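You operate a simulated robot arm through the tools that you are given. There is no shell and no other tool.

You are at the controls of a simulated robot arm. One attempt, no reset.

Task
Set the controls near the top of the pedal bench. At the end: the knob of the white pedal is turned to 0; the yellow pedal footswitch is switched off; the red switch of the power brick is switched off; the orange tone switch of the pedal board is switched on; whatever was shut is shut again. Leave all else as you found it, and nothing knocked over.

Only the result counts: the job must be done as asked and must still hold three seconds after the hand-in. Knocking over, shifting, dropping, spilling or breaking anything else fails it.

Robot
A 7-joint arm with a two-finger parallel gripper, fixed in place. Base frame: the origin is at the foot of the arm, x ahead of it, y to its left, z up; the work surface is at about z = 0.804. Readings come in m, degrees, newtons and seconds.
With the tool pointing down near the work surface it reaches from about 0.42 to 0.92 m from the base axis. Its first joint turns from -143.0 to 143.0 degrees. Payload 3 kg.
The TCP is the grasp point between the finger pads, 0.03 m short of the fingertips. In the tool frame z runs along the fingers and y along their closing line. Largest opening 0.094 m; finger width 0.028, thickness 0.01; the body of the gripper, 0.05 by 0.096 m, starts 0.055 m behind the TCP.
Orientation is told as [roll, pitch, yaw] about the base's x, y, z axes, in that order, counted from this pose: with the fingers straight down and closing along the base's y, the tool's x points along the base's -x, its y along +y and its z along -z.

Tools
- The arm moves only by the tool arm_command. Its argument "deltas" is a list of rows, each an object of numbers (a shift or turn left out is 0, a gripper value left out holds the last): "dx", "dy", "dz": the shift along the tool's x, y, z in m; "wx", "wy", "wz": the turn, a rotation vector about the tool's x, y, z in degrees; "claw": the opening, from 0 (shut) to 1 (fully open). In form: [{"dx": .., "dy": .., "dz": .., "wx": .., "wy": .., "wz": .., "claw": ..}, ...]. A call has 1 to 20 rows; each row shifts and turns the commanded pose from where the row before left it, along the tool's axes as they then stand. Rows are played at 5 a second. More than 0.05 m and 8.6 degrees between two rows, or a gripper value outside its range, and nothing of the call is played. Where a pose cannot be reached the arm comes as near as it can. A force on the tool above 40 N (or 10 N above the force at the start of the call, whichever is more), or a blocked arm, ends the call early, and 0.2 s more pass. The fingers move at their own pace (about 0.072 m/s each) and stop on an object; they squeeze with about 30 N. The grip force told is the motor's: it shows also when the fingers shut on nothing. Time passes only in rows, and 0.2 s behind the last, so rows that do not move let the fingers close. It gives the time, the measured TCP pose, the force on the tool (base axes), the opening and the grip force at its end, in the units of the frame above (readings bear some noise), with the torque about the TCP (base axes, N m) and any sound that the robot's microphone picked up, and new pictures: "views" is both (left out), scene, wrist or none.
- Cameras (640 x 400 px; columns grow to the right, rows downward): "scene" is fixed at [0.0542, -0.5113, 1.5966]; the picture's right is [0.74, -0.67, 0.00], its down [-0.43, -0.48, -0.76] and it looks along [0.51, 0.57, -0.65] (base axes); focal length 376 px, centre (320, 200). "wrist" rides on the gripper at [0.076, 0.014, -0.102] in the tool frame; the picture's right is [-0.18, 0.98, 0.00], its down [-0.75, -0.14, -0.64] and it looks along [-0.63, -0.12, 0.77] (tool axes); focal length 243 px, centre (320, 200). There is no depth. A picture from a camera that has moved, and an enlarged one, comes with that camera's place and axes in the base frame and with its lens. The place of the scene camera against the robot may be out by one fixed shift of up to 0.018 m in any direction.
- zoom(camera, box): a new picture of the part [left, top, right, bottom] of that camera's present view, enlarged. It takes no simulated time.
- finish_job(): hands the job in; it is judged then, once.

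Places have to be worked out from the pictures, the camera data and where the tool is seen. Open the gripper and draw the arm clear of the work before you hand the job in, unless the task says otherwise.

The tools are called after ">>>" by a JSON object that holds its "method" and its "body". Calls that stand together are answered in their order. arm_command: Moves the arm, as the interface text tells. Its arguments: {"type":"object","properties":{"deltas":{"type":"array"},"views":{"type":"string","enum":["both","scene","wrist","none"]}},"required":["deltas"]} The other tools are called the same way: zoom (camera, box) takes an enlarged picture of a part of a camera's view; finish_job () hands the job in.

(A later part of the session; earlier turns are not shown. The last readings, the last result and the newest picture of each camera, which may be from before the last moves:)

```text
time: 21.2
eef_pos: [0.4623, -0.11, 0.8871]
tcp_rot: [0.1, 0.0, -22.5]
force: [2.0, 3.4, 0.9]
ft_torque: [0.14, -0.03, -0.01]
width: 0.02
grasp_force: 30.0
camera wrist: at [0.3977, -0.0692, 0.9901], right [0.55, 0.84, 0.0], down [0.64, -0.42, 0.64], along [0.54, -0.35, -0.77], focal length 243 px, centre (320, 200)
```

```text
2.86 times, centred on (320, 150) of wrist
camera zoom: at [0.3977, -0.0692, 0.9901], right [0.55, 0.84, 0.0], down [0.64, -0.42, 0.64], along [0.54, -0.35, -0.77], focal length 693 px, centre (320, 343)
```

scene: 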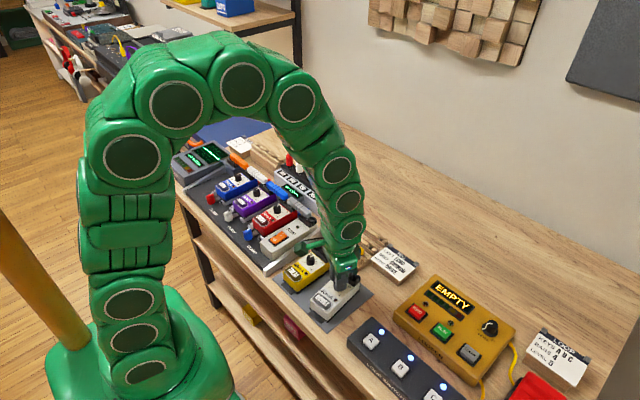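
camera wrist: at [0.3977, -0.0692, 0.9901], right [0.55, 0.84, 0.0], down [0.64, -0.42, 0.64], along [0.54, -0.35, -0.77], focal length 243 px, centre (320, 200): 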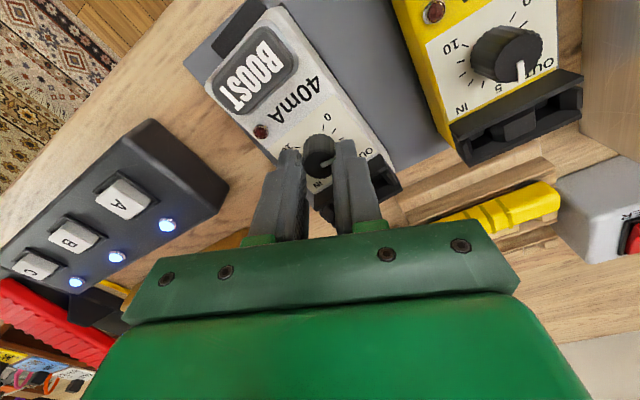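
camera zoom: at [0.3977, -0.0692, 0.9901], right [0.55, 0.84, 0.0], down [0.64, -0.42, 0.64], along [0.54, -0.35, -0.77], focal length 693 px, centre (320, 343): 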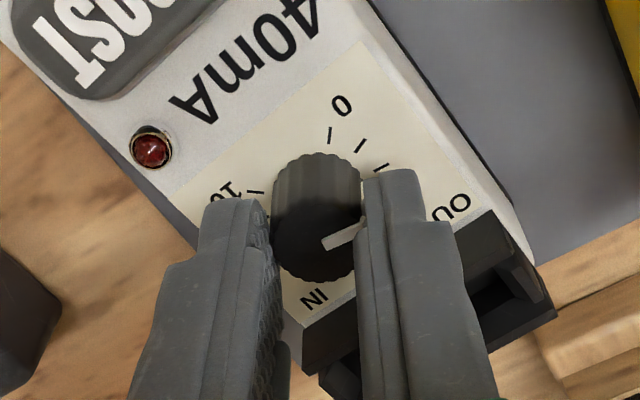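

>>> {"method": "arm_command", "body": {"deltas": [{"dy": 0.0004, "dx": -0.0001}, {"dz": 0.001}, {"wz": -5}, {"wz": -5}, {"wz": -5}, {"wz": -5}, {"wz": -5}, {"wz": -5}, {"wz": -5}, {"wz": -5}, {"wz": -5}, {}]}}

>>> {"method": "zoom", "body": {"camera": "wrist", "box": [220, 80, 420, 220]}}

>>> {"method": "zoom", "body": {"camera": "scene", "box": [280, 230, 400, 320]}}

```text
time: 23.8
eef_pos: [0.4626, -0.1103, 0.8854]
tcp_rot: [0.0, 0.1, 22.5]
force: [6.9, 7.5, 7.5]
ft_torque: [0.3, -0.23, 0.02]
width: 0.0205
grasp_force: 30.5
camera wrist: at [0.3866, -0.1275, 0.9885], right [-0.21, 0.98, 0.0], down [0.75, 0.16, 0.64], along [0.63, 0.13, -0.77], focal length 243 px, centre (320, 200)
```

scene: 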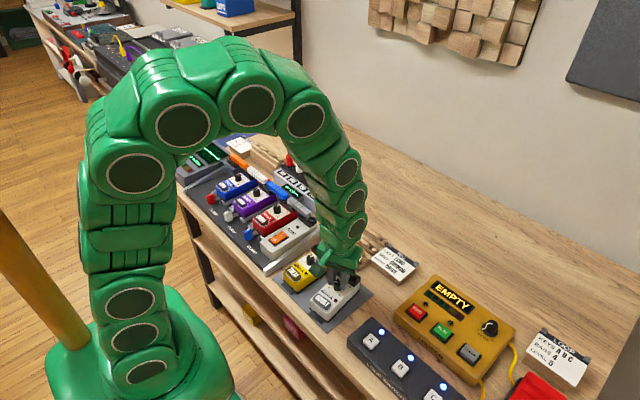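
wrist: 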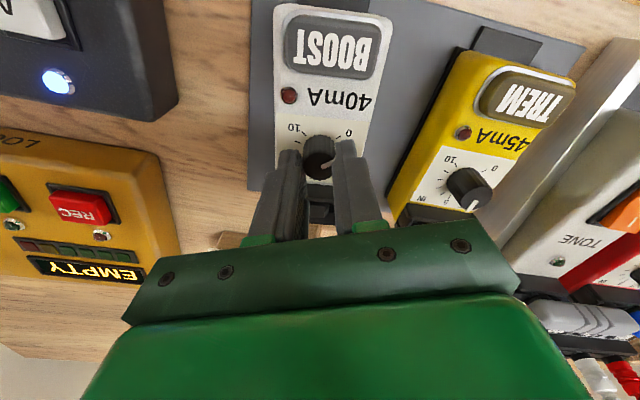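

```text
2.86 times, centred on (320, 150) of wrist
camera zoom: at [0.3866, -0.1275, 0.9885], right [-0.21, 0.98, 0.0], down [0.75, 0.16, 0.64], along [0.63, 0.13, -0.77], focal length 693 px, centre (320, 343)
```

zoom: 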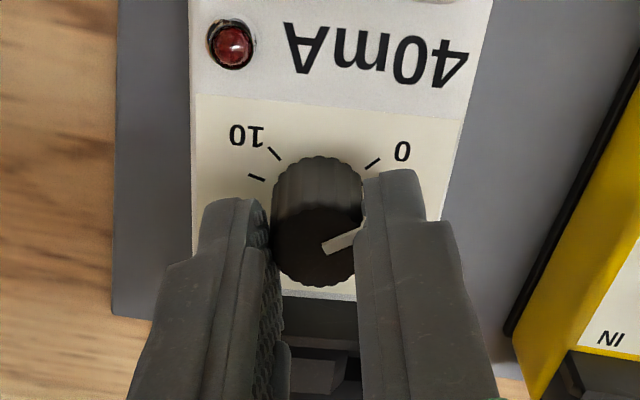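

```text
4.44 times, centred on (340, 275) of scene
camera zoom: at [0.0542, -0.5113, 1.5966], right [0.74, -0.67, 0.0], down [-0.43, -0.48, -0.76], along [0.51, 0.57, -0.65], focal length 1671 px, centre (231, -133)
```

zoom: 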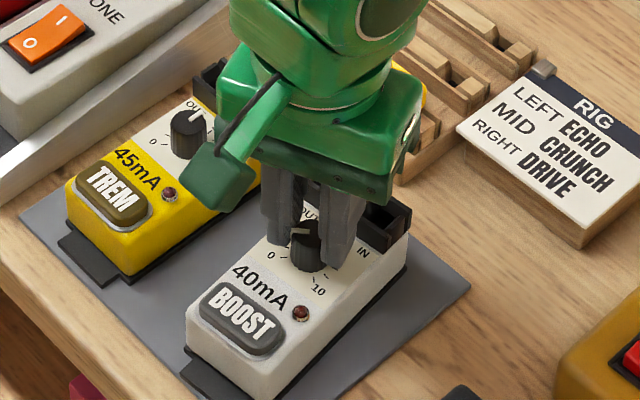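

No slip in the grip: the pointer is now about 122–129° round relative to the pedal, which itself sits about 6° skewed. I'll turn 8° more, then release and lift for a straight-down look at the dial.

>>> {"method": "arm_command", "body": {"deltas": [{"dx": -0.0005, "dy": 0.0002}, {"wz": -4}, {"wz": -4}, {}, {"claw": 0.35}, {"claw": 0.35}, {"dz": -0.01}, {"dz": -0.02}, {"dz": -0.03}, {"wz": 8, "claw": 0.8, "dz": -0.03}, {"wz": 8, "dz": -0.02}, {"wz": 8}, {"wz": 6.5}, {}]}}

```text
time: 26.8
eef_pos: [0.462, -0.1103, 0.9966]
tcp_rot: [-0.1, -0.1, 0.0]
force: [0.2, -0.3, 0.1]
ft_torque: [0.01, -0.02, 0.02]
width: 0.0751
grasp_force: 0.1
camera wrist: at [0.3865, -0.0967, 1.0982], right [0.19, 0.98, 0.0], down [0.75, -0.14, 0.64], along [0.63, -0.12, -0.77], focal length 243 px, centre (320, 200)
```

scene: 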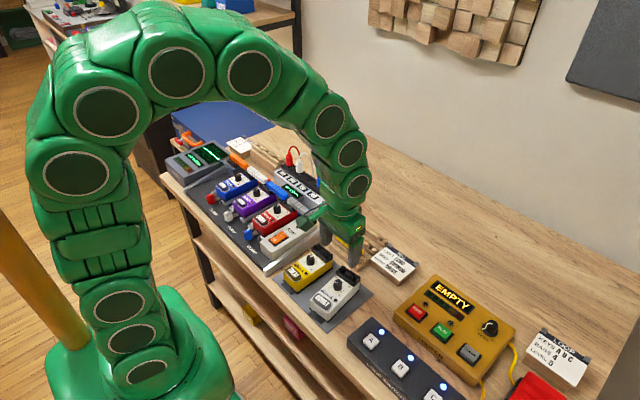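
wrist: 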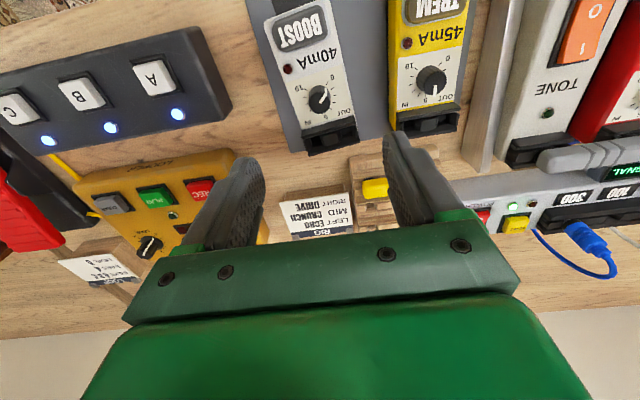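

>>> {"method": "arm_command", "body": {"deltas": [{"wy": 8}, {"wy": 8}, {"wy": 8}, {"wy": 8}, {"wy": 7}, {}], "views": "wrist"}}

>>> {"method": "zoom", "body": {"camera": "wrist", "box": [280, 120, 400, 230]}}

>>> {"method": "zoom", "body": {"camera": "scene", "box": [280, 230, 400, 320]}}

```text
time: 28.2
eef_pos: [0.4619, -0.1092, 0.9942]
tcp_rot: [0.0, 39.2, 0.0]
force: [0.1, 0.4, -0.3]
ft_torque: [-0.02, -0.01, -0.01]
width: 0.0752
grasp_force: 0.0
camera wrist: at [0.468, -0.0967, 1.1233], right [0.14, 0.98, -0.12], down [0.99, -0.14, 0.02], along [0.01, -0.12, -0.99], focal length 243 px, centre (320, 200)
```

wrist: 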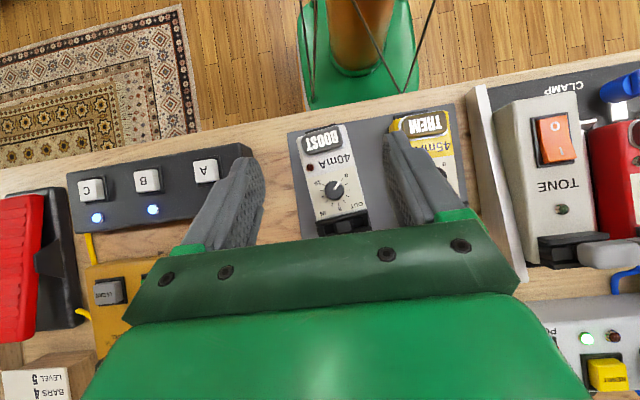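

```text
3.64 times, centred on (340, 175) of wrist
camera zoom: at [0.468, -0.0967, 1.1233], right [0.14, 0.98, -0.12], down [0.99, -0.14, 0.02], along [0.01, -0.12, -0.99], focal length 882 px, centre (247, 291)
```

zoom: 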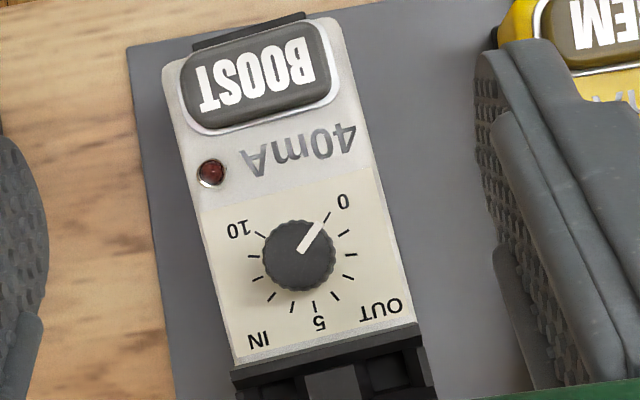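

```text
4.44 times, centred on (340, 275) of scene
camera zoom: at [0.0542, -0.5113, 1.5966], right [0.74, -0.67, 0.0], down [-0.43, -0.48, -0.76], along [0.51, 0.57, -0.65], focal length 1671 px, centre (231, -133)
```

zoom: 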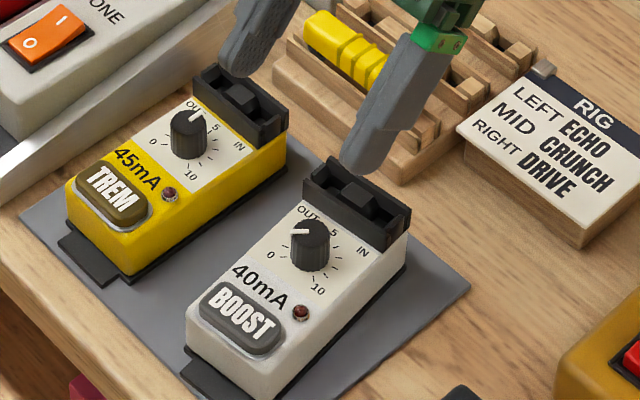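

The pointer is nearly on the 0 tick. I'll enlarge it to measure the remaining angle.

>>> {"method": "zoom", "body": {"camera": "wrist", "box": [315, 165, 365, 215]}}

```text
8.00 times, centred on (340, 190) of wrist
camera zoom: at [0.468, -0.0967, 1.1233], right [0.14, 0.98, -0.12], down [0.99, -0.14, 0.02], along [0.01, -0.12, -0.99], focal length 1941 px, centre (160, 280)
```

zoom: 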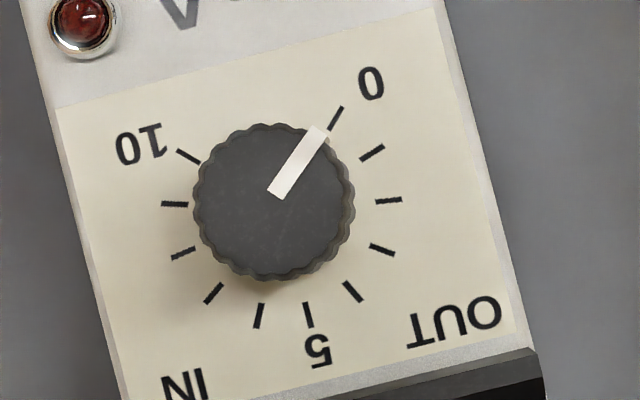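

The pointer is about 3° short of the 0 tick, and the pedal sits about 6° counter-clockwise and 2 mm toward the base compared with its original pose. I'll square it first: straight down at yaw +6°, fingers open either side of the pedal body, then check before going lower.

>>> {"method": "arm_command", "body": {"deltas": [{"wy": -8}, {"wy": -8}, {"wy": -8}, {"wy": -8}, {"wy": -7.2}, {"dx": 0.0169, "dy": -0.0018}, {"wz": -6}, {"dz": 0.04}, {"dz": 0.04}, {}]}}

>>> {"method": "zoom", "body": {"camera": "wrist", "box": [200, 40, 440, 210]}}

>>> {"method": "zoom", "body": {"camera": "scene", "box": [280, 230, 400, 320]}}

```text
time: 30.4
eef_pos: [0.4469, -0.1111, 0.914]
tcp_rot: [-0.1, -0.4, 6.0]
force: [0.5, -0.1, -0.4]
ft_torque: [-0.01, 0.04, 0.03]
width: 0.0751
grasp_force: 0.1
camera wrist: at [0.3689, -0.1056, 1.0173], right [0.08, 1.0, 0.0], down [0.76, -0.06, 0.65], along [0.64, -0.05, -0.76], focal length 243 px, centre (320, 200)
```

scene: 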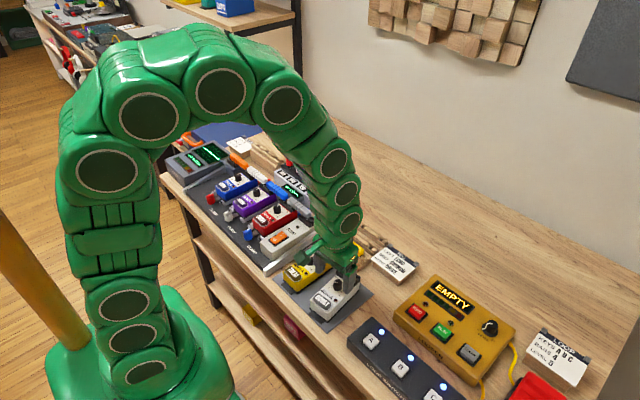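
wrist: 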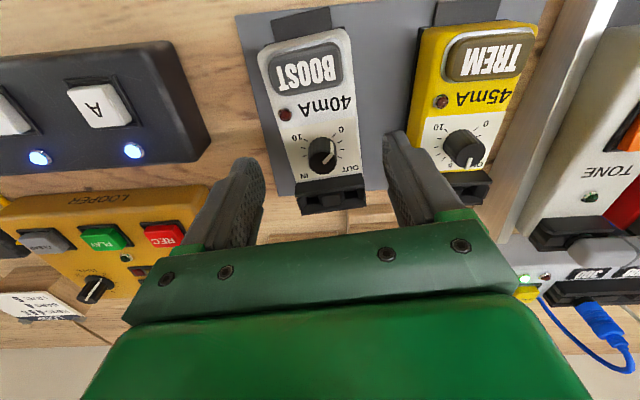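

```text
2.35 times, centred on (320, 125) of wrist
camera zoom: at [0.3689, -0.1056, 1.0173], right [0.08, 1.0, 0.0], down [0.76, -0.06, 0.65], along [0.64, -0.05, -0.76], focal length 571 px, centre (320, 376)
```

zoom: 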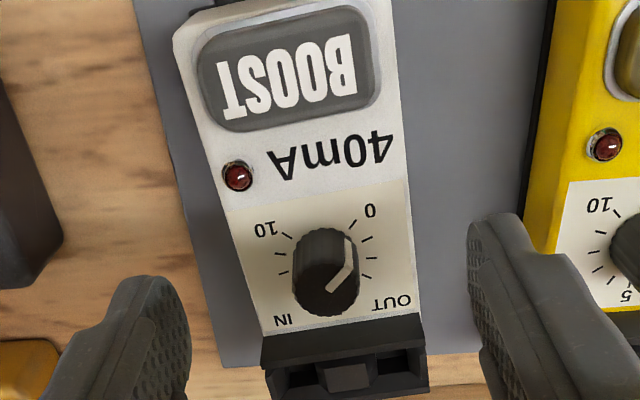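

```text
4.44 times, centred on (340, 275) of scene
camera zoom: at [0.0542, -0.5113, 1.5966], right [0.74, -0.67, 0.0], down [-0.43, -0.48, -0.76], along [0.51, 0.57, -0.65], focal length 1671 px, centre (231, -133)
```

zoom: 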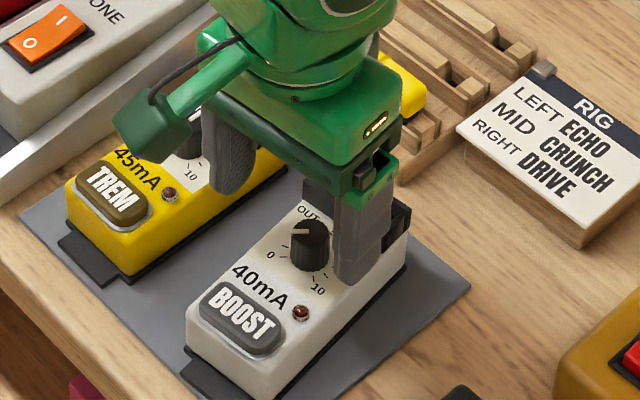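

The gripper is aligned with the pedal and centred to within 1 mm. I'll descend so the tips sit about 15 mm above the bench either side of the body, then close gently.

>>> {"method": "arm_command", "body": {"deltas": [{"dz": 0.02}, {"dz": 0.02}, {"dz": 0.015}, {"dz": 0.008}, {}, {"claw": 0.72}, {"claw": 0.66}, {"claw": 0.62}, {"claw": 0.58}, {}]}}

>>> {"method": "zoom", "body": {"camera": "wrist", "box": [200, 40, 440, 210]}}

>>> {"method": "zoom", "body": {"camera": "scene", "box": [280, 230, 400, 320]}}

```text
time: 32.6
eef_pos: [0.4464, -0.1117, 0.8515]
tcp_rot: [0.0, -0.2, 5.9]
force: [0.7, -3.3, 0.4]
ft_torque: [-0.24, -0.15, -0.12]
width: 0.0595
grasp_force: 30.1
camera wrist: at [0.3683, -0.1063, 0.9558], right [0.08, 1.0, 0.0], down [0.76, -0.06, 0.64], along [0.64, -0.05, -0.76], focal length 243 px, centre (320, 200)
```

scene: 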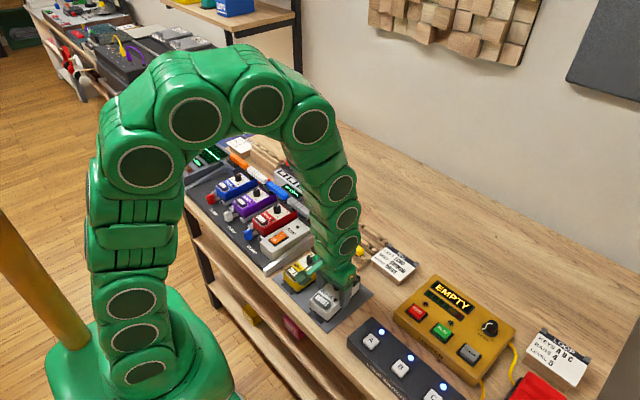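
wrist: 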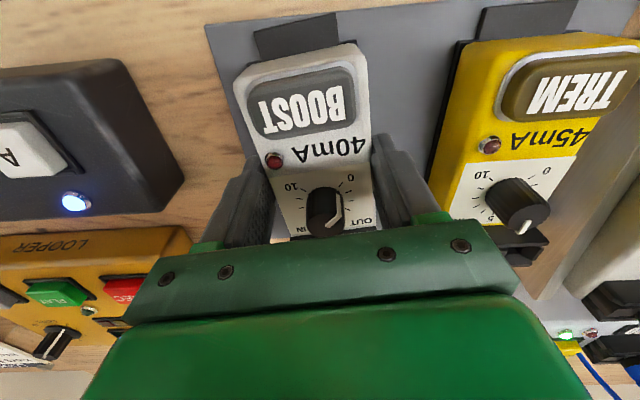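

```text
2.35 times, centred on (320, 125) of wrist
camera zoom: at [0.3683, -0.1063, 0.9558], right [0.08, 1.0, 0.0], down [0.76, -0.06, 0.64], along [0.64, -0.05, -0.76], focal length 571 px, centre (320, 376)
```

zoom: 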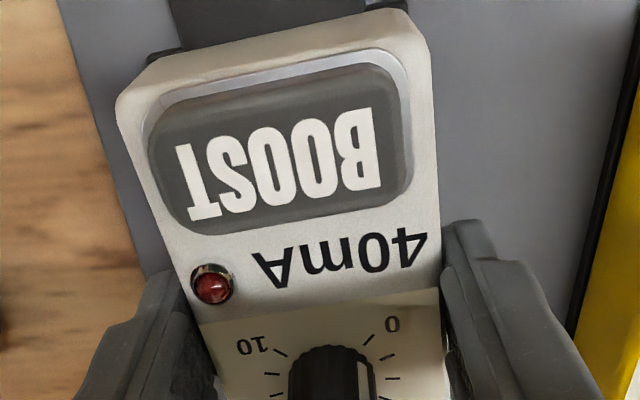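

```text
4.44 times, centred on (340, 275) of scene
camera zoom: at [0.0542, -0.5113, 1.5966], right [0.74, -0.67, 0.0], down [-0.43, -0.48, -0.76], along [0.51, 0.57, -0.65], focal length 1671 px, centre (231, -133)
```

zoom: 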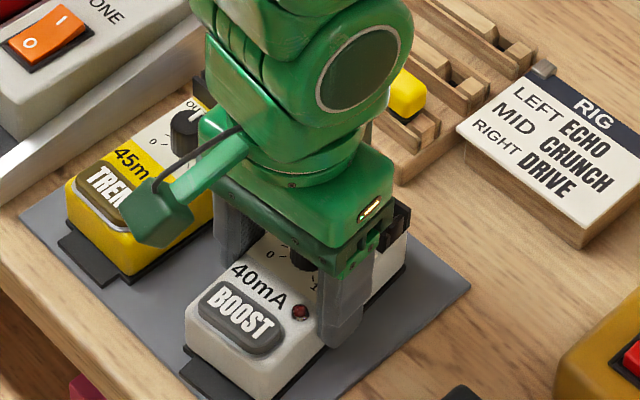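

The pedal body is held squarely (59.5 mm). I'll turn it back 6° and move it 2 mm away and 1 mm left, to its original spot, then compare with the earlier pictures.

>>> {"method": "arm_command", "body": {"deltas": [{"wz": 2}, {"wz": 2}, {"wz": 2}, {"dx": -0.001, "dy": 0.0005}, {"dx": -0.001, "dy": 0.0005}, {}]}}

>>> {"method": "zoom", "body": {"camera": "scene", "box": [280, 230, 400, 320]}}

```text
time: 34.0
eef_pos: [0.447, -0.109, 0.8516]
tcp_rot: [0.0, -0.2, 0.0]
force: [-4.0, -1.2, 0.1]
ft_torque: [0.02, 0.54, 0.04]
width: 0.0596
grasp_force: 29.7
camera wrist: at [0.3715, -0.0967, 0.9547], right [0.19, 0.98, 0.0], down [0.75, -0.14, 0.64], along [0.63, -0.12, -0.76], focal length 243 px, centre (320, 200)
```

scene: 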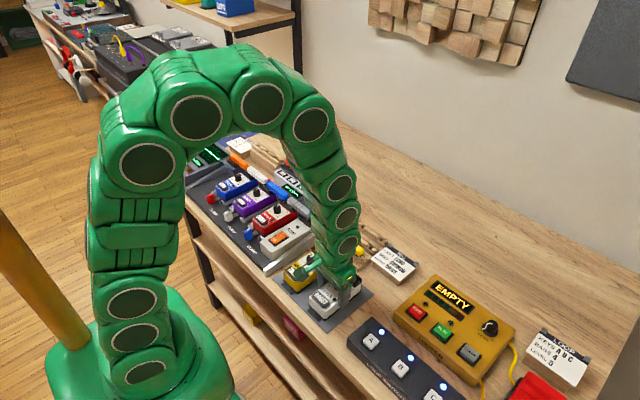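
wrist: 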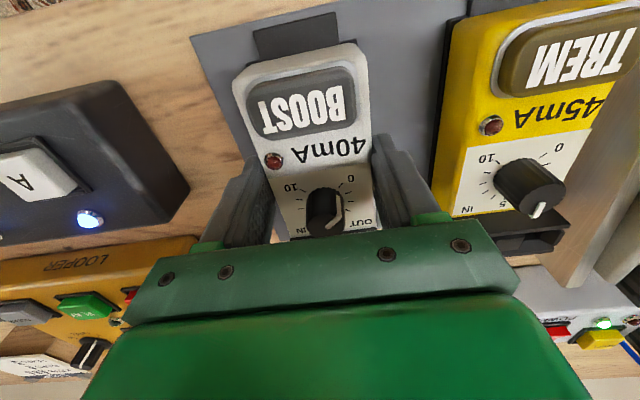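

```text
4.44 times, centred on (340, 275) of scene
camera zoom: at [0.0542, -0.5113, 1.5966], right [0.74, -0.67, 0.0], down [-0.43, -0.48, -0.76], along [0.51, 0.57, -0.65], focal length 1671 px, centre (231, -133)
```

zoom: 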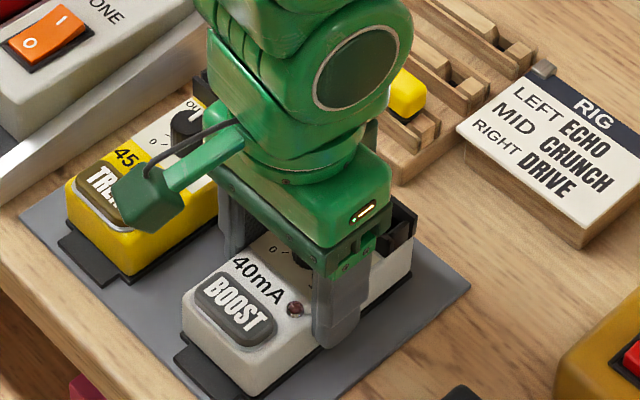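

The LED, lettering and tab are back on their original pixels to within 2 px (about 1 mm). I'll release, lift and look straight down again.

>>> {"method": "arm_command", "body": {"deltas": [{"claw": 0.7}, {"claw": 0.8}, {}, {"dz": -0.02}, {"dz": -0.04}, {"dz": -0.04}, {"dz": -0.043, "dx": -0.012}, {"wy": 8}, {"wy": 8}, {"wy": 8}, {"wy": 8}, {"wy": 7.2}, {}], "views": "wrist"}}

>>> {"method": "zoom", "body": {"camera": "wrist", "box": [280, 120, 400, 230]}}

>>> {"method": "zoom", "body": {"camera": "scene", "box": [280, 230, 400, 320]}}

>>> {"method": "zoom", "body": {"camera": "wrist", "box": [315, 165, 365, 215]}}

```text
time: 36.8
eef_pos: [0.4606, -0.1102, 0.9948]
tcp_rot: [0.0, 39.0, 0.1]
force: [0.8, -0.1, -0.8]
ft_torque: [0.01, -0.01, 0.04]
width: 0.0753
grasp_force: 0.1
camera wrist: at [0.4659, -0.0975, 1.124], right [0.14, 0.98, -0.12], down [0.99, -0.14, 0.02], along [0.01, -0.12, -0.99], focal length 243 px, centre (320, 200)
```

wrist: 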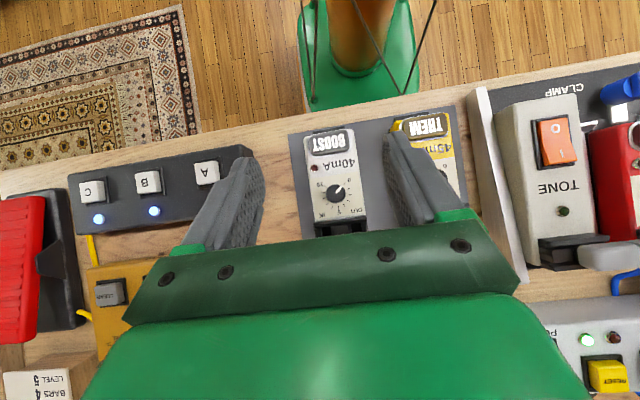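

```text
3.64 times, centred on (340, 175) of wrist
camera zoom: at [0.4659, -0.0975, 1.124], right [0.14, 0.98, -0.12], down [0.99, -0.14, 0.02], along [0.01, -0.12, -0.99], focal length 882 px, centre (247, 291)
```

zoom: 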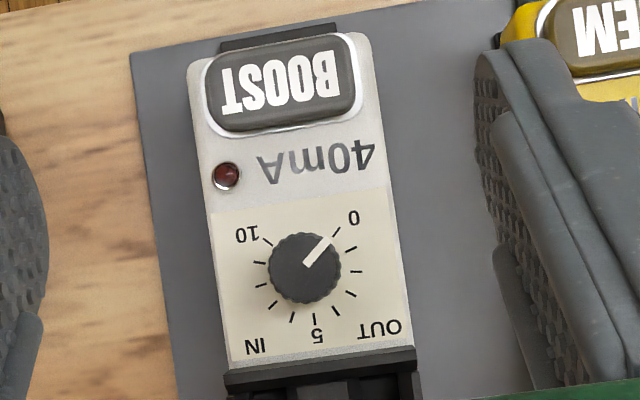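

```text
4.44 times, centred on (340, 275) of scene
camera zoom: at [0.0542, -0.5113, 1.5966], right [0.74, -0.67, 0.0], down [-0.43, -0.48, -0.76], along [0.51, 0.57, -0.65], focal length 1671 px, centre (231, -133)
```

zoom: 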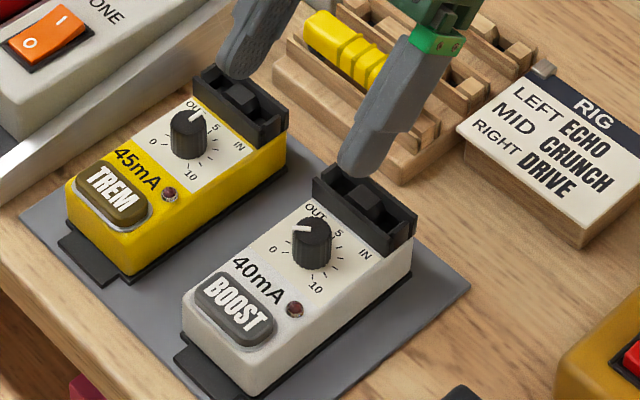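

```text
8.00 times, centred on (340, 190) of wrist
camera zoom: at [0.4659, -0.0975, 1.124], right [0.14, 0.98, -0.12], down [0.99, -0.14, 0.02], along [0.01, -0.12, -0.99], focal length 1941 px, centre (160, 280)
```

zoom: 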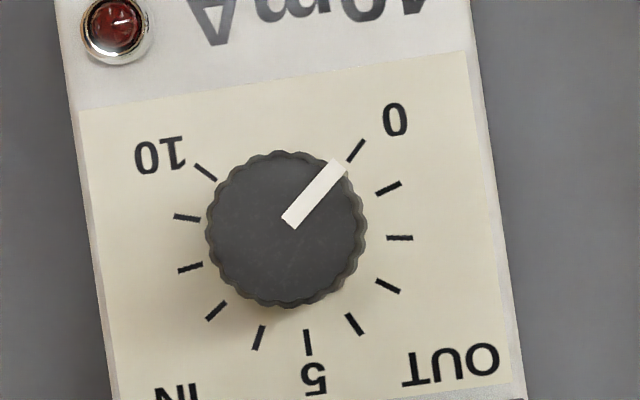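

BOOST is back to within about 1 mm and square, and its pointer is on the 0 tick to within 2°. Next is the yellow footswitch, at about (0.405, −0.006). I'll close the fingers, tilt 20° toward the base for reach, and hover above it.

>>> {"method": "arm_command", "body": {"deltas": [{"wy": -7, "claw": 0.0}, {"wy": -6}, {"wy": -6}, {"dx": 0.0179, "dy": 0.0347, "dz": 0.0065}, {"dx": 0.0179, "dy": 0.0347, "dz": 0.0065}, {"dx": 0.0179, "dy": 0.0347, "dz": 0.0065}, {}, {"dx": -0.0137, "dz": 0.0376}, {}]}}

>>> {"method": "zoom", "body": {"camera": "wrist", "box": [220, 40, 440, 210]}}

>>> {"method": "zoom", "body": {"camera": "scene", "box": [250, 210, 370, 310]}}

```text
time: 38.8
eef_pos: [0.404, -0.006, 0.9548]
tcp_rot: [0.0, 19.9, 0.1]
force: [-0.3, -0.6, 0.8]
ft_torque: [-0.02, -0.01, -0.01]
width: 0.0
grasp_force: 29.9
camera wrist: at [0.3676, 0.0077, 1.0778], right [0.17, 0.98, -0.06], down [0.93, -0.14, 0.35], along [0.33, -0.12, -0.94], focal length 243 px, centre (320, 200)
```

scene: 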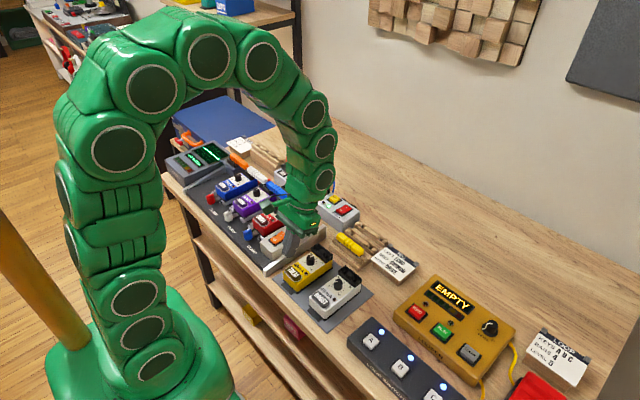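
wrist: 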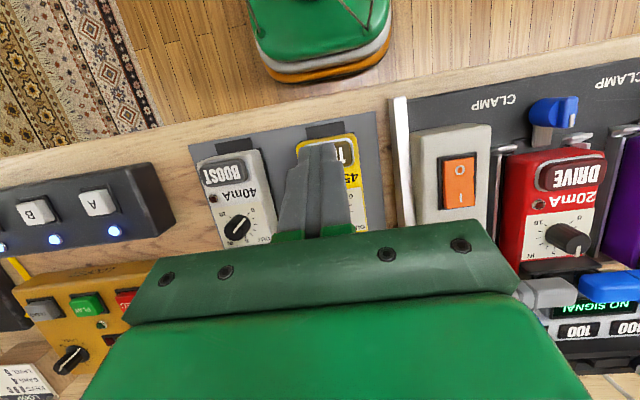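

```text
2.35 times, centred on (330, 125) of wrist
camera zoom: at [0.3676, 0.0077, 1.0778], right [0.17, 0.98, -0.06], down [0.93, -0.14, 0.35], along [0.33, -0.12, -0.94], focal length 571 px, centre (296, 376)
```

zoom: 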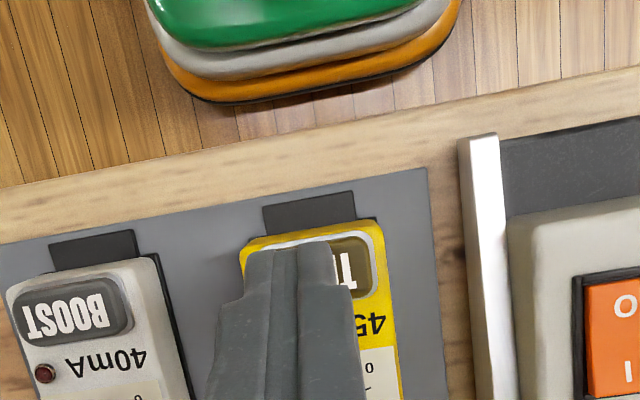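

```text
4.00 times, centred on (310, 260) of scene
camera zoom: at [0.0542, -0.5113, 1.5966], right [0.74, -0.67, 0.0], down [-0.43, -0.48, -0.76], along [0.51, 0.57, -0.65], focal length 1504 px, centre (360, -40)
```

zoom: 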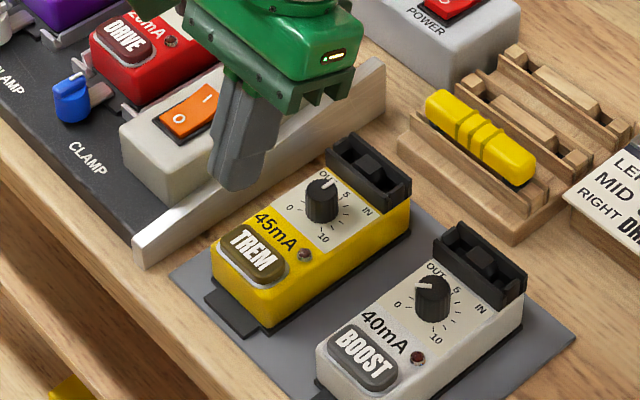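

The fingertips are over the TREM button, which appears latched down since its ring shows all round. I'll descend quickly to about 10 mm above it, then in small steps while watching the force and listening for a click.

>>> {"method": "arm_command", "body": {"deltas": [{"dx": -0.0106, "dz": 0.0291}, {"dx": -0.0106, "dz": 0.0291}, {}, {"dx": -0.00068, "dz": 0.00188}, {"dx": -0.00068, "dz": 0.00188}, {"dx": -0.00068, "dz": 0.00188}]}}

>>> {"method": "zoom", "body": {"camera": "scene", "box": [260, 230, 360, 310]}}

>>> {"method": "zoom", "body": {"camera": "wrist", "box": [220, 40, 440, 210]}}

```text
time: 40.2
eef_pos: [0.4027, -0.0047, 0.8875]
tcp_rot: [0.0, 20.0, 0.0]
force: [-1.0, -0.1, -0.1]
ft_torque: [-0.05, 0.0, -0.03]
width: 0.0002
grasp_force: 29.7
camera wrist: at [0.3665, 0.0073, 1.0111], right [0.17, 0.98, -0.06], down [0.93, -0.14, 0.35], along [0.33, -0.12, -0.94], focal length 243 px, centre (320, 200)
```

scene: 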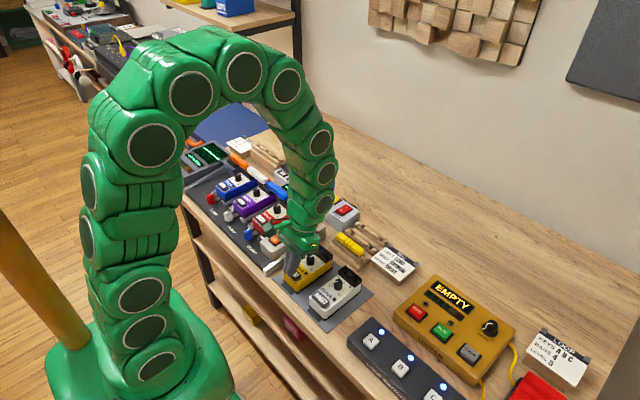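
wrist: 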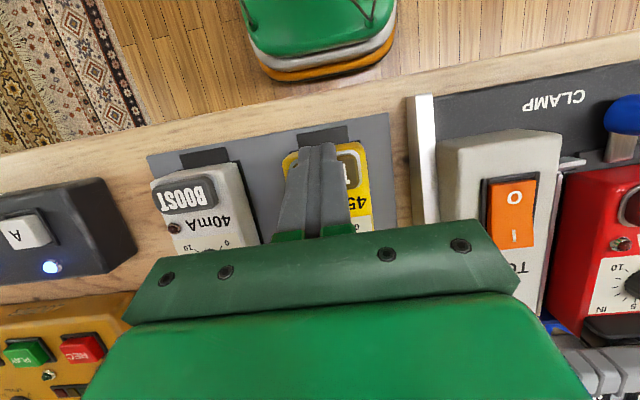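

```text
5.00 times, centred on (310, 270) of scene
camera zoom: at [0.0542, -0.5113, 1.5966], right [0.74, -0.67, 0.0], down [-0.43, -0.48, -0.76], along [0.51, 0.57, -0.65], focal length 1880 px, centre (370, -150)
```

zoom: 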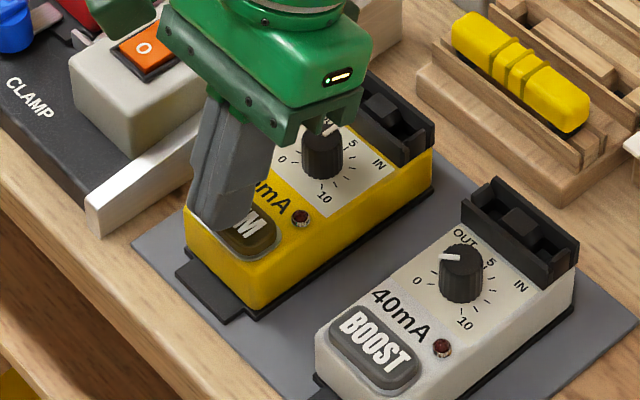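

```text
2.35 times, centred on (330, 125) of wrist
camera zoom: at [0.3665, 0.0073, 1.0111], right [0.17, 0.98, -0.06], down [0.93, -0.14, 0.35], along [0.33, -0.12, -0.94], focal length 571 px, centre (296, 376)
```

zoom: 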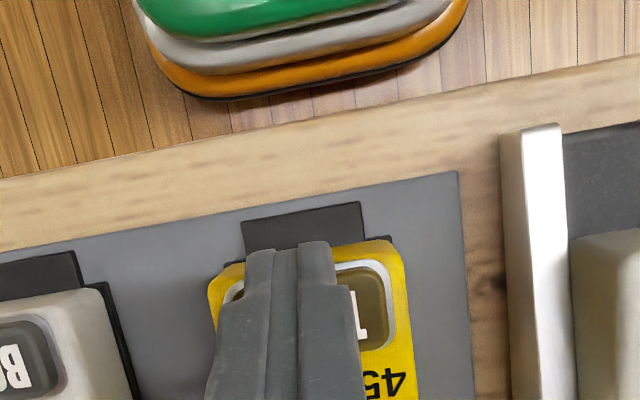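

No contact yet. The tip is about 3 mm to the right of the button's centre line, so I'll shift +3 mm in y and keep stepping down 1.5 mm at a time.

>>> {"method": "arm_command", "body": {"deltas": [{"dy": 0.003}, {"dx": -0.00051, "dz": 0.00141}, {"dx": -0.00051, "dz": 0.00141}, {"dx": -0.00051, "dz": 0.00141}, {"dx": -0.00051, "dz": 0.00141}], "views": "wrist"}}

```text
time: 41.4
eef_pos: [0.4029, -0.0022, 0.8818]
tcp_rot: [0.1, 20.0, 0.1]
force: [2.4, 2.3, 6.3]
ft_torque: [0.07, -0.07, 0.03]
width: 0.0001
grasp_force: 29.7
heard: click
camera wrist: at [0.3659, 0.0104, 1.0044], right [0.17, 0.98, -0.06], down [0.93, -0.14, 0.35], along [0.33, -0.12, -0.94], focal length 243 px, centre (320, 200)
```

wrist: 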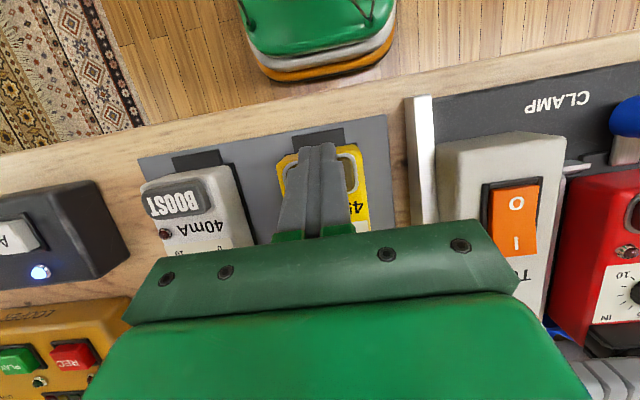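

A click at only 6 N: the footswitch has toggled. I'll lift straight up and move back to inspect the button against the BOOST one.

>>> {"method": "arm_command", "body": {"deltas": [{"dx": 0.0034, "dz": -0.0094}, {"dx": 0.0137, "dz": -0.0376}, {"dx": 0.0137, "dz": -0.0376}, {"dy": -0.04}, {"dy": -0.015}, {}]}}

>>> {"method": "zoom", "body": {"camera": "scene", "box": [260, 230, 360, 310]}}

>>> {"method": "zoom", "body": {"camera": "wrist", "box": [220, 60, 460, 210]}}

```text
time: 42.8
eef_pos: [0.4033, -0.0579, 0.9705]
tcp_rot: [-0.1, 20.0, 0.0]
force: [0.2, 0.4, -0.2]
ft_torque: [-0.01, -0.01, 0.01]
width: 0.0004
grasp_force: 29.8
camera wrist: at [0.3663, -0.0453, 1.0942], right [0.17, 0.98, -0.06], down [0.93, -0.14, 0.35], along [0.33, -0.12, -0.94], focal length 243 px, centre (320, 200)
```

scene: 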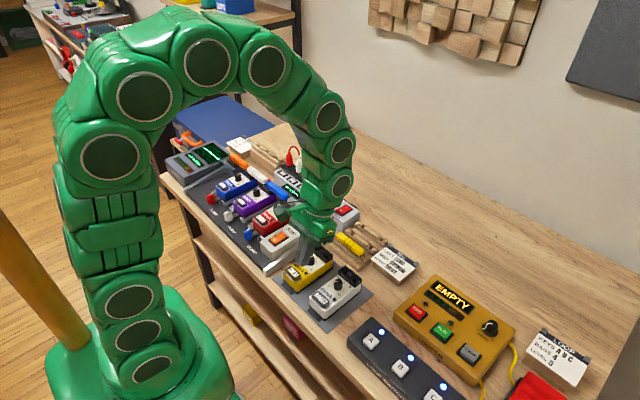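
wrist: 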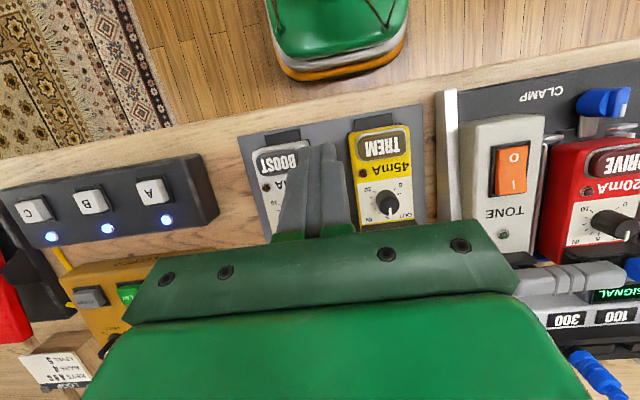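

```text
5.00 times, centred on (310, 270) of scene
camera zoom: at [0.0542, -0.5113, 1.5966], right [0.74, -0.67, 0.0], down [-0.43, -0.48, -0.76], along [0.51, 0.57, -0.65], focal length 1880 px, centre (370, -150)
```

zoom: 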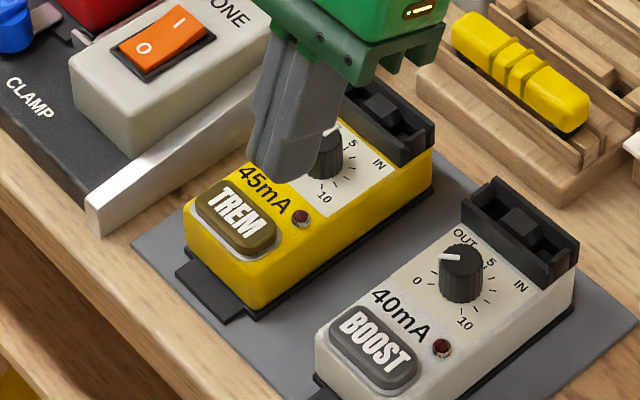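

```text
2.67 times, centred on (340, 135) of wrist
camera zoom: at [0.3663, -0.0453, 1.0942], right [0.17, 0.98, -0.06], down [0.93, -0.14, 0.35], along [0.33, -0.12, -0.94], focal length 647 px, centre (267, 373)
```

zoom: 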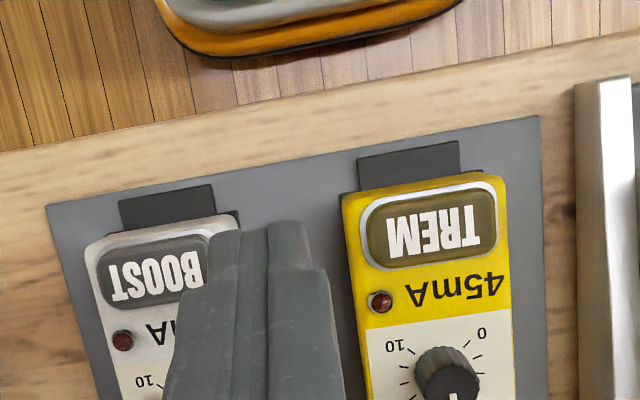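

>>> {"method": "zoom", "body": {"camera": "wrist", "box": [340, 110, 430, 180]}}

>>> {"method": "zoom", "body": {"camera": "scene", "box": [270, 245, 350, 315]}}

```text
5.71 times, centred on (385, 145) of wrist
camera zoom: at [0.3663, -0.0453, 1.0942], right [0.17, 0.98, -0.06], down [0.93, -0.14, 0.35], along [0.33, -0.12, -0.94], focal length 1386 px, centre (-51, 514)
```

zoom: 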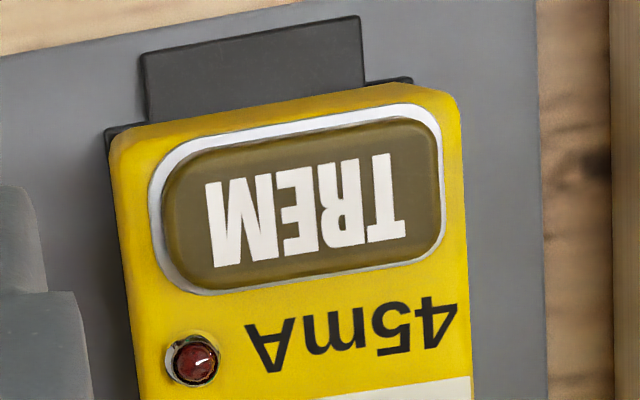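

```text
5.71 times, centred on (310, 280) of scene
camera zoom: at [0.0542, -0.5113, 1.5966], right [0.74, -0.67, 0.0], down [-0.43, -0.48, -0.76], along [0.51, 0.57, -0.65], focal length 2148 px, centre (377, -257)
```

zoom: 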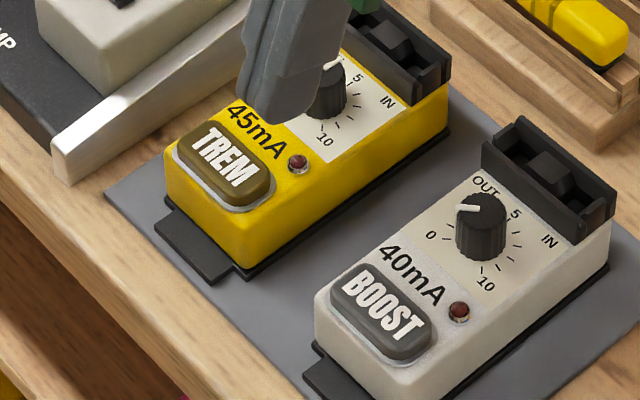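

The TREM button now shows ring mainly on the camera side, so it appears to have risen. I'll return to the pose of the earlier picture (t=2.6) with the gripper open for a like-for-like comparison.

>>> {"method": "arm_command", "body": {"deltas": [{"dz": -0.03, "claw": 1.0}, {"wy": -4}, {"dx": -0.006, "dy": -0.0138}, {}, {}], "views": "wrist"}}

>>> {"method": "zoom", "body": {"camera": "wrist", "box": [255, 80, 415, 180]}}

```text
time: 44.0
eef_pos: [0.4192, -0.0728, 0.9981]
tcp_rot: [0.0, 16.0, -0.1]
force: [-1.0, -0.7, 0.4]
ft_torque: [0.01, 0.0, -0.01]
width: 0.0942
grasp_force: 0.0
camera wrist: at [0.3741, -0.06, 1.1184], right [0.18, 0.98, -0.05], down [0.9, -0.14, 0.41], along [0.39, -0.12, -0.91], focal length 243 px, centre (320, 200)
```

wrist: 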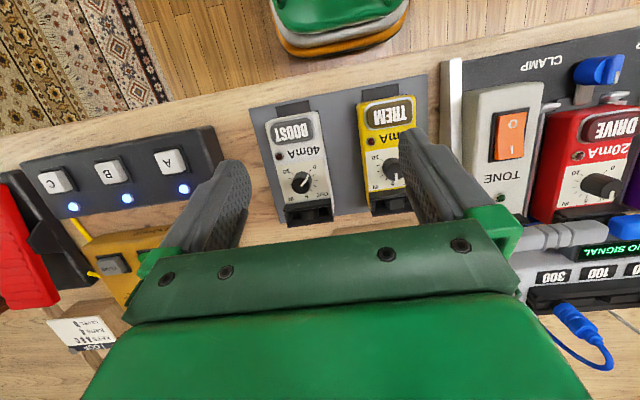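

```text
4.00 times, centred on (335, 130) of wrist
camera zoom: at [0.3741, -0.06, 1.1184], right [0.18, 0.98, -0.05], down [0.9, -0.14, 0.41], along [0.39, -0.12, -0.91], focal length 970 px, centre (260, 480)
```

zoom: 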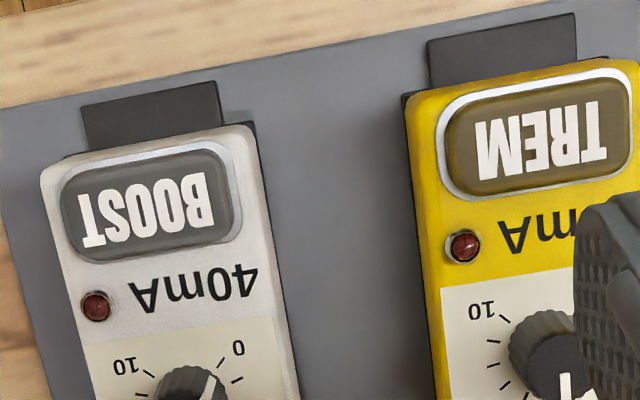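

TREM now sits proud like BOOST, so it's off, and BOOST is within 1 mm of its starting place. Next is the orange rocker at about (0.445, 0.107); its "I" end is the far (+x) end at x ≈ 0.462. I'll close the fingers and hover above it.

>>> {"method": "arm_command", "body": {"deltas": [{"dy": 0.045, "claw": 0.0}, {"dy": 0.045}, {"dy": 0.045}, {"dy": 0.045}, {"dx": -0.025, "dz": 0.0126}, {"dx": -0.025, "dz": 0.0126}, {}]}}

>>> {"method": "zoom", "body": {"camera": "wrist", "box": [220, 40, 460, 210]}}

>>> {"method": "zoom", "body": {"camera": "scene", "box": [230, 170, 350, 270]}}

```text
time: 45.6
eef_pos: [0.4608, 0.1071, 0.9601]
tcp_rot: [0.0, 15.9, 0.0]
force: [0.0, -0.8, -0.2]
ft_torque: [-0.02, -0.01, -0.01]
width: 0.0
grasp_force: 30.3
camera wrist: at [0.4163, 0.1195, 1.0796], right [0.18, 0.98, -0.05], down [0.9, -0.14, 0.41], along [0.39, -0.12, -0.91], focal length 243 px, centre (320, 200)
```

scene: 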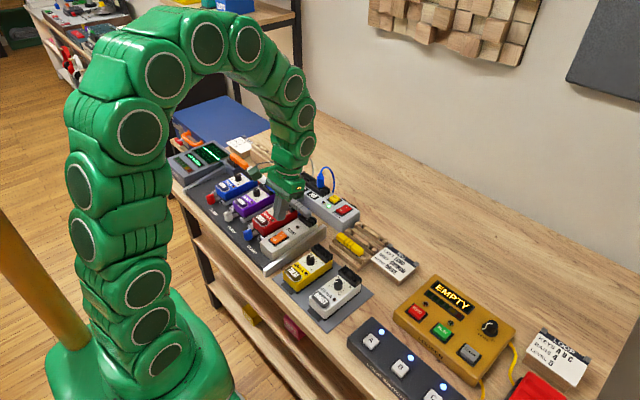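
wrist: 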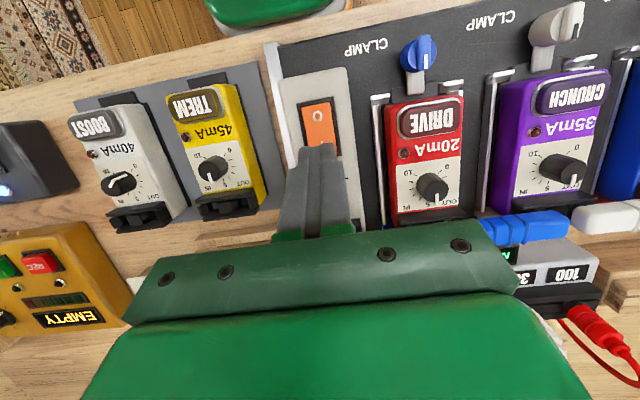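

```text
2.35 times, centred on (340, 125) of wrist
camera zoom: at [0.4163, 0.1195, 1.0796], right [0.18, 0.98, -0.05], down [0.9, -0.14, 0.41], along [0.39, -0.12, -0.91], focal length 571 px, centre (273, 376)
```

zoom: 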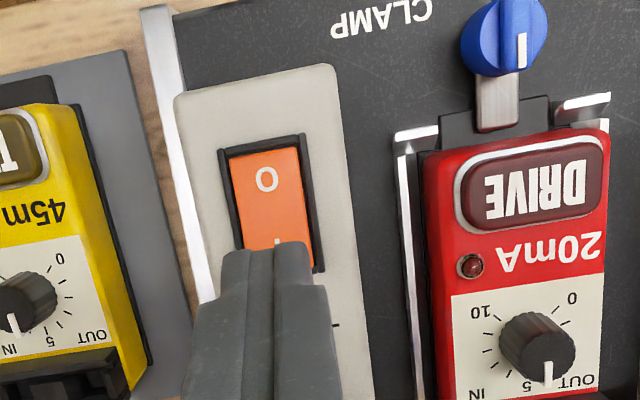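

```text
4.00 times, centred on (290, 220) of scene
camera zoom: at [0.0542, -0.5113, 1.5966], right [0.74, -0.67, 0.0], down [-0.43, -0.48, -0.76], along [0.51, 0.57, -0.65], focal length 1504 px, centre (440, 120)
```

zoom: 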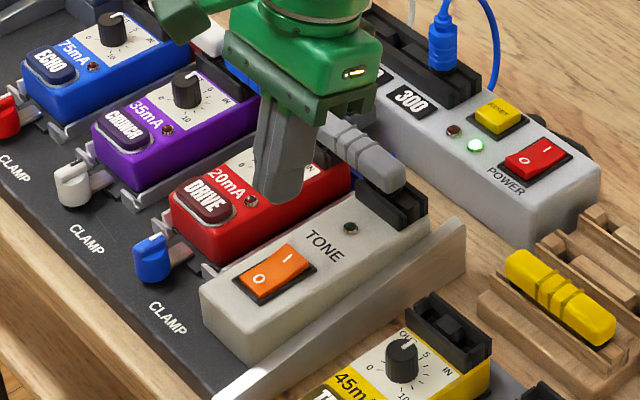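

The rocker spans x ≈ 0.42–0.463 with its centre at y ≈ 0.103, so I'll shift −4 mm in y and −6 mm in x to contact the I end. Then I'll descend slowly, listening for the click.

>>> {"method": "arm_command", "body": {"deltas": [{"dx": -0.0026, "dy": -0.004, "dz": 0.0201}, {"dx": -0.0026, "dz": 0.0201}, {}, {"dx": -0.00055, "dz": 0.00192}, {"dx": -0.00055, "dz": 0.00192}, {"dx": -0.00055, "dz": 0.00192}, {"dx": -0.00055, "dz": 0.00192}]}}

>>> {"method": "zoom", "body": {"camera": "wrist", "box": [220, 40, 460, 210]}}

>>> {"method": "zoom", "body": {"camera": "scene", "box": [230, 190, 330, 270]}}

```text
time: 47.2
eef_pos: [0.4549, 0.1059, 0.9119]
tcp_rot: [0.0, 16.0, 0.1]
force: [-0.1, -0.5, -0.6]
ft_torque: [-0.01, 0.01, 0.02]
width: 0.0
grasp_force: 29.6
camera wrist: at [0.4092, 0.1176, 1.0322], right [0.18, 0.98, -0.05], down [0.9, -0.14, 0.41], along [0.4, -0.12, -0.91], focal length 243 px, centre (320, 200)
```

scene: 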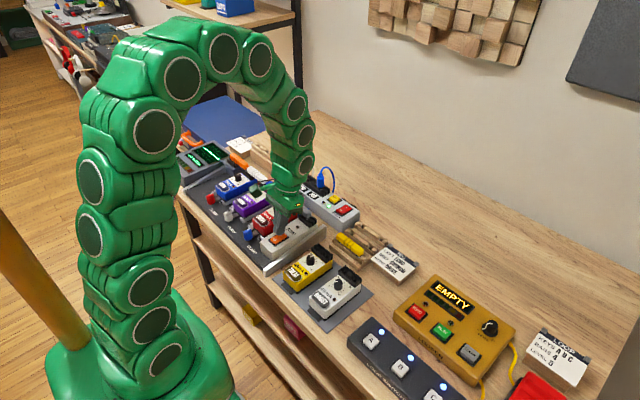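
wrist: 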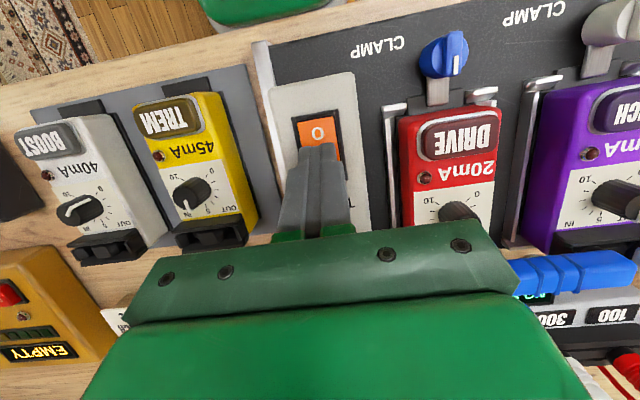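

```text
2.35 times, centred on (340, 125) of wrist
camera zoom: at [0.4092, 0.1176, 1.0322], right [0.18, 0.98, -0.05], down [0.9, -0.14, 0.41], along [0.4, -0.12, -0.91], focal length 571 px, centre (273, 376)
```

zoom: 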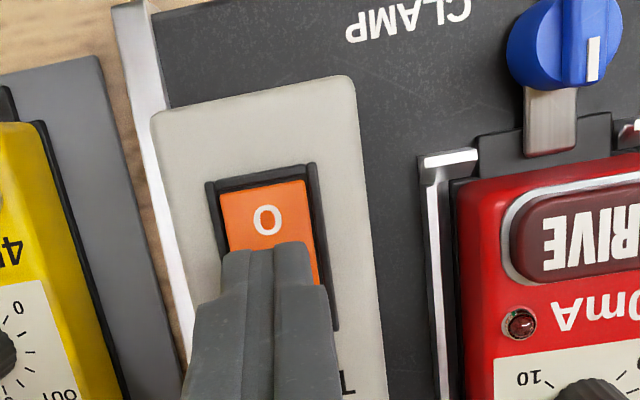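

```text
5.00 times, centred on (280, 230) of scene
camera zoom: at [0.0542, -0.5113, 1.5966], right [0.74, -0.67, 0.0], down [-0.43, -0.48, -0.76], along [0.51, 0.57, -0.65], focal length 1880 px, centre (520, 50)
```

zoom: 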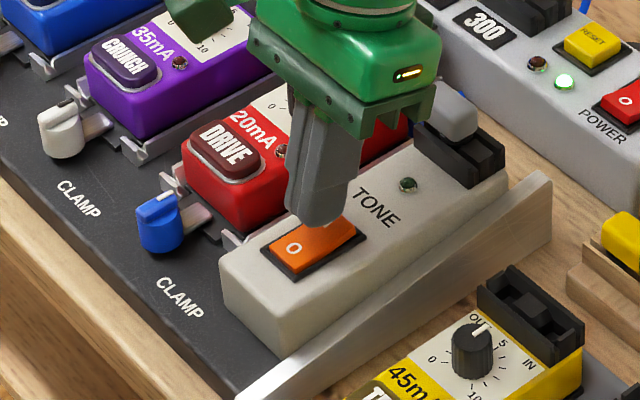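

Aligned on the rocker with no contact yet. I'll continue down in 1.5–2 mm steps.

>>> {"method": "arm_command", "body": {"deltas": [{"dx": -0.00055, "dz": 0.00192}, {"dx": -0.00055, "dz": 0.00192}, {"dx": -0.00055, "dz": 0.00192}, {"dx": -0.00041, "dz": 0.00144}, {"dx": -0.00041, "dz": 0.00144}], "views": "none"}}

```text
time: 48.4
eef_pos: [0.4545, 0.1042, 0.9026]
tcp_rot: [0.0, 16.0, 0.0]
force: [-0.5, -0.8, 0.7]
ft_torque: [0.01, 0.0, 0.03]
width: 0.0
grasp_force: 29.5
```

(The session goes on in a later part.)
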